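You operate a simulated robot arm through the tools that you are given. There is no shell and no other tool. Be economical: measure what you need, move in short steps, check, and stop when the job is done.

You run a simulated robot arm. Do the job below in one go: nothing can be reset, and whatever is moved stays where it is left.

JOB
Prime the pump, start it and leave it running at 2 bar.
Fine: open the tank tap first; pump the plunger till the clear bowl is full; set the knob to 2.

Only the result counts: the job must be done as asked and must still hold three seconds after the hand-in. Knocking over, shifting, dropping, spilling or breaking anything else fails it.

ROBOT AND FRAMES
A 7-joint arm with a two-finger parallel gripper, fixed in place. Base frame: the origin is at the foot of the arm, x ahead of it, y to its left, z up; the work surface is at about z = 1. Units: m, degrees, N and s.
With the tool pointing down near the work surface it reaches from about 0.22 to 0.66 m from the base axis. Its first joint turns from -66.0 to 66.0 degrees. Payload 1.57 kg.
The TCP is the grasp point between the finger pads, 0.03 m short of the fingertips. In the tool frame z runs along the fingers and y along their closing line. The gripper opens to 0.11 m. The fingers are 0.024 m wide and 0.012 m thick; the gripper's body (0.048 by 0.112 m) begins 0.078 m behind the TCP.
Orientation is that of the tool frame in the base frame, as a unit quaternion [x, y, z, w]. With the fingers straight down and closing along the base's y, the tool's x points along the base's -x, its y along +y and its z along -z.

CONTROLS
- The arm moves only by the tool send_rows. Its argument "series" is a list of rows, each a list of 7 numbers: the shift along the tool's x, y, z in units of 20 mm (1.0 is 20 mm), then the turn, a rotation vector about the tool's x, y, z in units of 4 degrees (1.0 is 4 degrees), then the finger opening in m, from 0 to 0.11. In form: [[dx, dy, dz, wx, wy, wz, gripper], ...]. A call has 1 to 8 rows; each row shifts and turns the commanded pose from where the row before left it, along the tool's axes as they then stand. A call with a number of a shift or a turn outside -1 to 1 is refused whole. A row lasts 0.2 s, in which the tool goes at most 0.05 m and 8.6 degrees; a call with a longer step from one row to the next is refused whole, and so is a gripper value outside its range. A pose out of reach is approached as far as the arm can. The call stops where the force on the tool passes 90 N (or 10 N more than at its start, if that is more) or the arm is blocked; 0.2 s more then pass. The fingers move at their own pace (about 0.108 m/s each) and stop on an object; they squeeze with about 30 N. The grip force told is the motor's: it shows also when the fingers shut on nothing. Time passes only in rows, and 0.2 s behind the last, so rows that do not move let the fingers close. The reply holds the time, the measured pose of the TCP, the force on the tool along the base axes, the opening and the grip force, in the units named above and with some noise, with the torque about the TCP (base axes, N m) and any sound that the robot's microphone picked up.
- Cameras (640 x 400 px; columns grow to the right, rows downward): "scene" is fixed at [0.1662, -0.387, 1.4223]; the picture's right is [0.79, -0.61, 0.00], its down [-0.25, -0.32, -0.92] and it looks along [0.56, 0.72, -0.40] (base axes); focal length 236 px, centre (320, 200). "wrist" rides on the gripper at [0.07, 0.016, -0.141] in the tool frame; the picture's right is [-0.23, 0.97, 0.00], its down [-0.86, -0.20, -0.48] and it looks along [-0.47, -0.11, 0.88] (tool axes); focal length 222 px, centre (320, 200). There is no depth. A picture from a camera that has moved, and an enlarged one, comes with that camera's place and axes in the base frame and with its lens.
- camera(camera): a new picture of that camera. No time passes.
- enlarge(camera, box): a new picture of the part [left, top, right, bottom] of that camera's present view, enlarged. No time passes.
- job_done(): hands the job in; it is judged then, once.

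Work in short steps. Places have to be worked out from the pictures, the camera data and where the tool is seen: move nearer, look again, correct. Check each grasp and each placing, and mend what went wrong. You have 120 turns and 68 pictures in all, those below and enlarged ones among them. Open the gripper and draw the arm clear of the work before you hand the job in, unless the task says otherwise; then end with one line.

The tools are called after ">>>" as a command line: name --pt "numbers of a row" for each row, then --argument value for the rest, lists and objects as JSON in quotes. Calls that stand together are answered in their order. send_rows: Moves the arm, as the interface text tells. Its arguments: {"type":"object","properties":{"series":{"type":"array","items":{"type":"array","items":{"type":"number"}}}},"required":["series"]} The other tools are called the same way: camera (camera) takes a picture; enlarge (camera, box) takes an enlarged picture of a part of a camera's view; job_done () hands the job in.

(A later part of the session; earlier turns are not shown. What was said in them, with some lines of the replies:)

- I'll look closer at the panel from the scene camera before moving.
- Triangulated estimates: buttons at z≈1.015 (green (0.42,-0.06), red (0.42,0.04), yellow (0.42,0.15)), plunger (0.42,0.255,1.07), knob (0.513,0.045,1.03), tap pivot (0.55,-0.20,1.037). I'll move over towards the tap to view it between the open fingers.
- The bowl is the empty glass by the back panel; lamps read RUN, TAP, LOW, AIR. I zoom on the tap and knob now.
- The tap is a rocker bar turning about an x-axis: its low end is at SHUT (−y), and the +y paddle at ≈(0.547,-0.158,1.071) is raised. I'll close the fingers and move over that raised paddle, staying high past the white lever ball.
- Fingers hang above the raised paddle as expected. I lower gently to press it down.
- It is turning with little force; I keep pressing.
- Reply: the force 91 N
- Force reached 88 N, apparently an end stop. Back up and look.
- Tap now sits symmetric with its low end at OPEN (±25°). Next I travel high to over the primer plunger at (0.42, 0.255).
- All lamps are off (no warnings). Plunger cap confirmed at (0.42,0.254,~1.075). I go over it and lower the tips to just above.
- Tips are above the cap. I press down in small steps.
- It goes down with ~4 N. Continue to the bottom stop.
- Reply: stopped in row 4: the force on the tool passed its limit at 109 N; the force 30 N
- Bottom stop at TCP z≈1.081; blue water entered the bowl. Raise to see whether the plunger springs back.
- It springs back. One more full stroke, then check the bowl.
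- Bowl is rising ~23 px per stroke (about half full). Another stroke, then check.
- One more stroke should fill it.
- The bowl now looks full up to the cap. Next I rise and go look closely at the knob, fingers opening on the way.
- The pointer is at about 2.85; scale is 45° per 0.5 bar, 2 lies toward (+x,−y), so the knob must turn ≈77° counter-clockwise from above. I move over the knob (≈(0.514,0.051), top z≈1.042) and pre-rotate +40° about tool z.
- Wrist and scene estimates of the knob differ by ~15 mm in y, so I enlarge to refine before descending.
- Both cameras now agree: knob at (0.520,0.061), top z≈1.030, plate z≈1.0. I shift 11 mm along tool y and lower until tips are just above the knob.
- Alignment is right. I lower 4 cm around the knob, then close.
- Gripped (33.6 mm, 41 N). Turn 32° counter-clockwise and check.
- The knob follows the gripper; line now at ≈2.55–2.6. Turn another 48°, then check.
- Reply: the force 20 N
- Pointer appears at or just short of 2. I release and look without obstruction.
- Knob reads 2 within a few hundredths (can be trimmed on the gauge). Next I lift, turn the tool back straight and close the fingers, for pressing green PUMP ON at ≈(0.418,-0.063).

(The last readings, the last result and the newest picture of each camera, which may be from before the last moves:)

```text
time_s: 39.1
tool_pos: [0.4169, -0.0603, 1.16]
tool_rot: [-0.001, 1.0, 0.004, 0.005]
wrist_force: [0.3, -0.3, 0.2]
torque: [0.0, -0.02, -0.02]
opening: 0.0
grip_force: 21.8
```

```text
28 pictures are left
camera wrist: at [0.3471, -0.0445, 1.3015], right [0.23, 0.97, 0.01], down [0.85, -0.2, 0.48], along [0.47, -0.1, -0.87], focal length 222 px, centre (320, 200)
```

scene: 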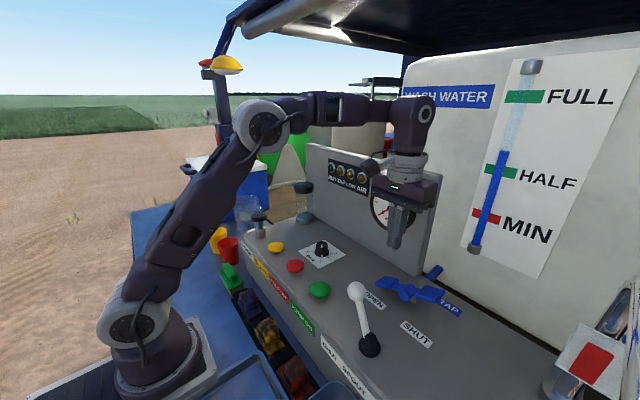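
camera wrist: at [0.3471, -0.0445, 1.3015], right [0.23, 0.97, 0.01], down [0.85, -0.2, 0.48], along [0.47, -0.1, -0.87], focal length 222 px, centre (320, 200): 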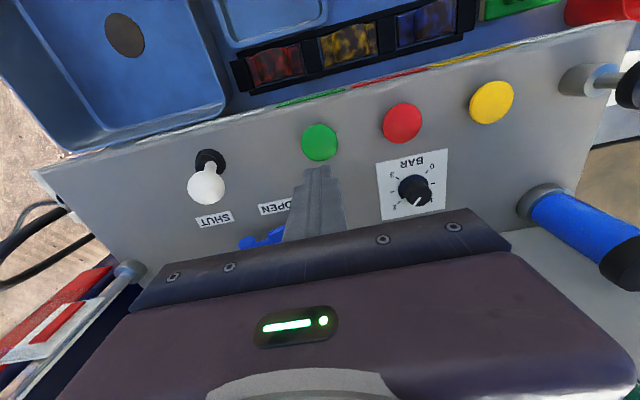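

Aligned with the green button. I lower to just above it and then press gently.

>>> send_rows --pt "0 0 1 0 0 0 0" --pt "0 0 1 0 0 0 0" --pt "0 0 1 0 0 0 0" --pt "0 0 1 0 0 0 0" --pt "0 0 0.7 0 0 0 0"

>>> enlarge --camera "scene" --box '[230, 140, 430, 310]'

```text
time_s: 40.3
tool_pos: [0.4193, -0.0598, 1.0677]
tool_rot: [0.0, 1.0, 0.004, 0.004]
wrist_force: [0.1, -0.3, 0.5]
torque: [0.03, -0.01, 0.02]
opening: 0.0
grip_force: 21.2
```

```text
2.35 times, centred on (330, 225) of scene
camera zoom: at [0.1662, -0.387, 1.4223], right [0.79, -0.61, 0.0], down [-0.25, -0.32, -0.92], along [0.56, 0.72, -0.4], focal length 556 px, centre (296, 141)
```

zoom: 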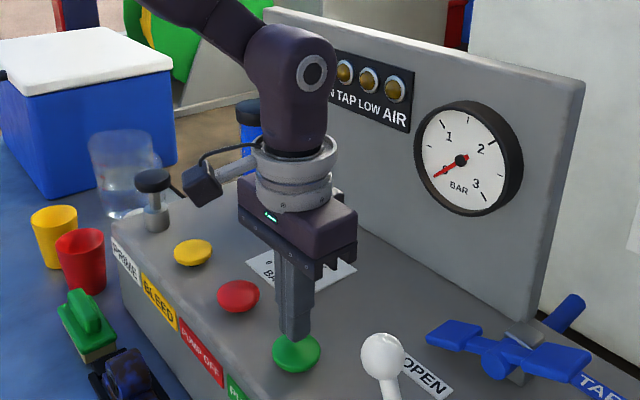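

>>> send_rows --pt "0 0 0.4 0 0 0 0" --pt "0 0 0.4 0 0 0 0" --pt "0 0 0.3 0 0 0 0" --pt "0 0 0.2 0 0 0 0"

>>> enlarge --camera "scene" --box '[230, 140, 430, 310]'

```text
time_s: 41.3
tool_pos: [0.4186, -0.0594, 1.0456]
tool_rot: [-0.002, 1.0, 0.002, 0.006]
wrist_force: [-13.8, 3.3, 33.6]
torque: [0.05, 0.81, -0.09]
opening: 0.0002
grip_force: 21.3
heard: click
stopped in row 4: the force on the tool passed its limit at 109 N (the readings are from after the stop); the commanded pose is now the measured one
```

```text
2.35 times, centred on (330, 225) of scene
camera zoom: at [0.1653, -0.3868, 1.4225], right [0.79, -0.61, 0.0], down [-0.25, -0.32, -0.92], along [0.56, 0.72, -0.4], focal length 556 px, centre (296, 141)
```

zoom: 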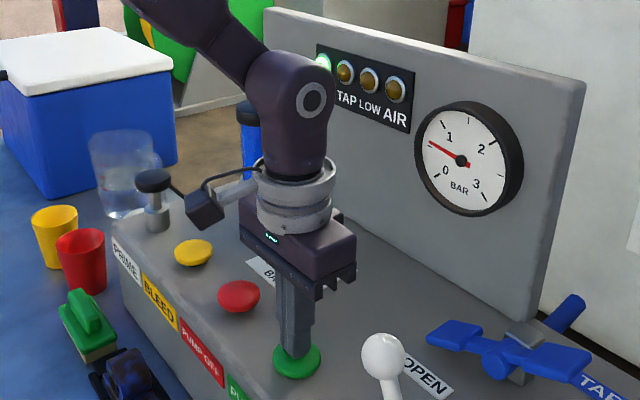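

Click; RUN lamp lit and pressure rising. I retreat upward, out of the way, and read the gauge.

>>> send_rows --pt "0 0 -1 0 0 0 0" --pt "0 0 -1 0 0 0 0" --pt "0 0 -1 0 0 0 0" --pt "0 0 -1 0 0 0 0" --pt "0 0 -1 0 0 0 0" --pt "0 0 -1 0 0 0 0" --pt "0 0 -1 0 0 0 0" --pt "0 0 -1 0 0 0 0"

>>> enlarge --camera "scene" --box '[320, 150, 430, 240]'

>>> camera --camera "scene"

```text
time_s: 43.1
tool_pos: [0.4173, -0.0598, 1.2059]
tool_rot: [-0.001, 1.0, 0.003, 0.007]
wrist_force: [0.8, 0.3, 0.1]
torque: [0.02, 0.0, -0.01]
opening: 0.0
grip_force: 21.2
```

```text
4.44 times, centred on (375, 195) of scene
camera zoom: at [0.1662, -0.387, 1.4223], right [0.79, -0.61, 0.0], down [-0.25, -0.32, -0.92], along [0.56, 0.72, -0.4], focal length 1050 px, centre (76, 222)
```

zoom: 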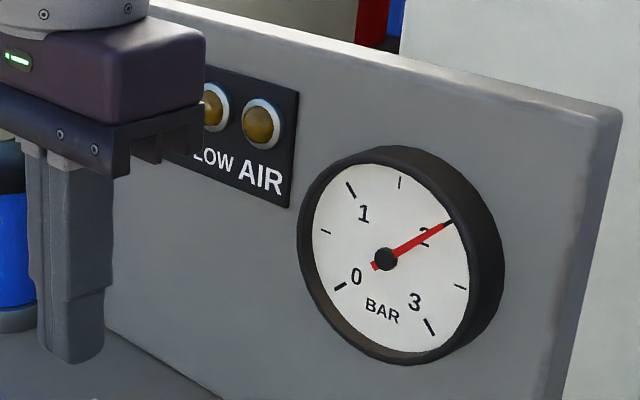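

```text
24 pictures are left
```

scene: 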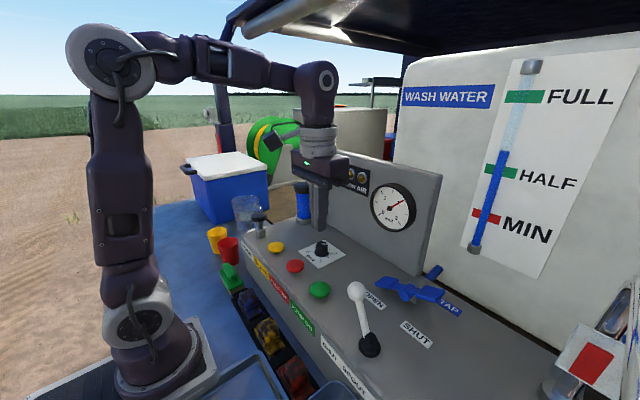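

The gauge reads 2. I draw back, open the gripper, wait a few seconds and recheck for stability.

>>> send_rows --pt "1 -0.5 -1 0 0 0 0.06" --pt "1 -0.5 -1 0 0 0 0.11" --pt "1 -0.5 -1 0 0 0 0.11" --pt "1 0 -1 0 0 0 0.11" --pt "0 0 0 0 0 0 0.11" --pt "0 0 0 0 0 0 0.11" --pt "0 0 0 0 0 0 0.11" --pt "0 0 0 0 0 0 0.11"

>>> send_rows --pt "0 0 0 0 0 0 0.11" --pt "0 0 0 0 0 0 0.11" --pt "0 0 0 0 0 0 0.11" --pt "0 0 0 0 0 0 0.11" --pt "0 0 0 0 0 0 0.11" --pt "0 0 0 0 0 0 0.11" --pt "0 0 0 0 0 0 0.11" --pt "0 0 0 0 0 0 0.11"

>>> enlarge --camera "scene" --box '[370, 175, 420, 240]'

>>> enlarge --camera "scene" --box '[230, 150, 430, 310]'

```text
time_s: 44.9
tool_pos: [0.3349, -0.0896, 1.2836]
tool_rot: [-0.001, 1.0, 0.003, 0.006]
wrist_force: [0.2, 0.2, 0.6]
torque: [-0.02, 0.01, 0.0]
opening: 0.1097
grip_force: 0.1
```

```text
time_s: 46.7
tool_pos: [0.3359, -0.0896, 1.2837]
tool_rot: [0.0, 1.0, 0.003, 0.007]
wrist_force: [-0.2, 0.1, 0.1]
torque: [0.01, -0.02, 0.01]
opening: 0.11
grip_force: 0.1
```

```text
6.15 times, centred on (395, 208) of scene
camera zoom: at [0.1662, -0.387, 1.4223], right [0.79, -0.61, 0.0], down [-0.25, -0.32, -0.92], along [0.56, 0.72, -0.4], focal length 1454 px, centre (-142, 154)
```

zoom: 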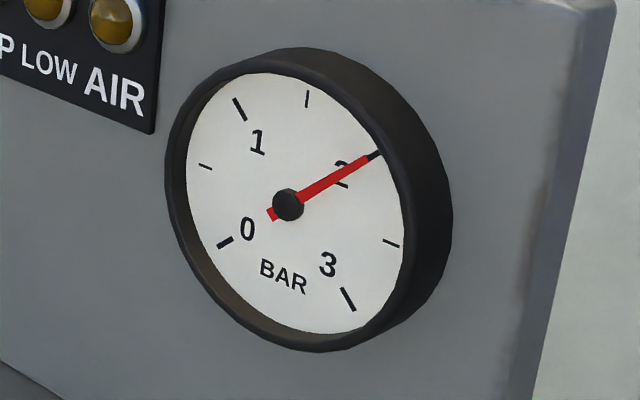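

```text
2.50 times, centred on (330, 230) of scene
camera zoom: at [0.1662, -0.387, 1.4223], right [0.79, -0.61, 0.0], down [-0.25, -0.32, -0.92], along [0.56, 0.72, -0.4], focal length 590 px, centre (295, 125)
```

zoom: 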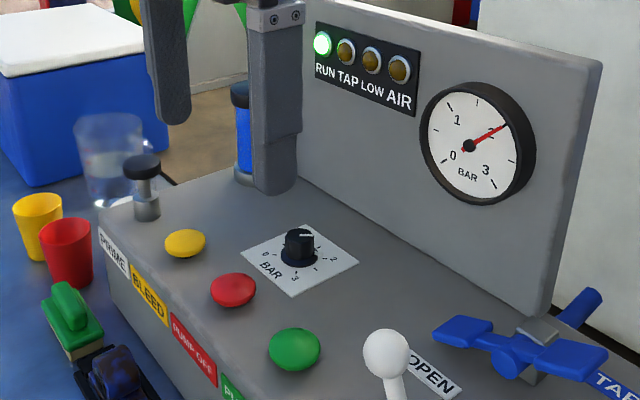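

RUN is lit, no warning lamps are on, the gauge holds steady at 2 bar, and the arm is clear with the gripper open. Handing in.

>>> job_done

```text
The job is handed in.
```

The tank tap is open, the pump is primed with the bowl full, and it is running with the gauge steady at 2 bar, the RUN lamp lit and no warning lamps on.
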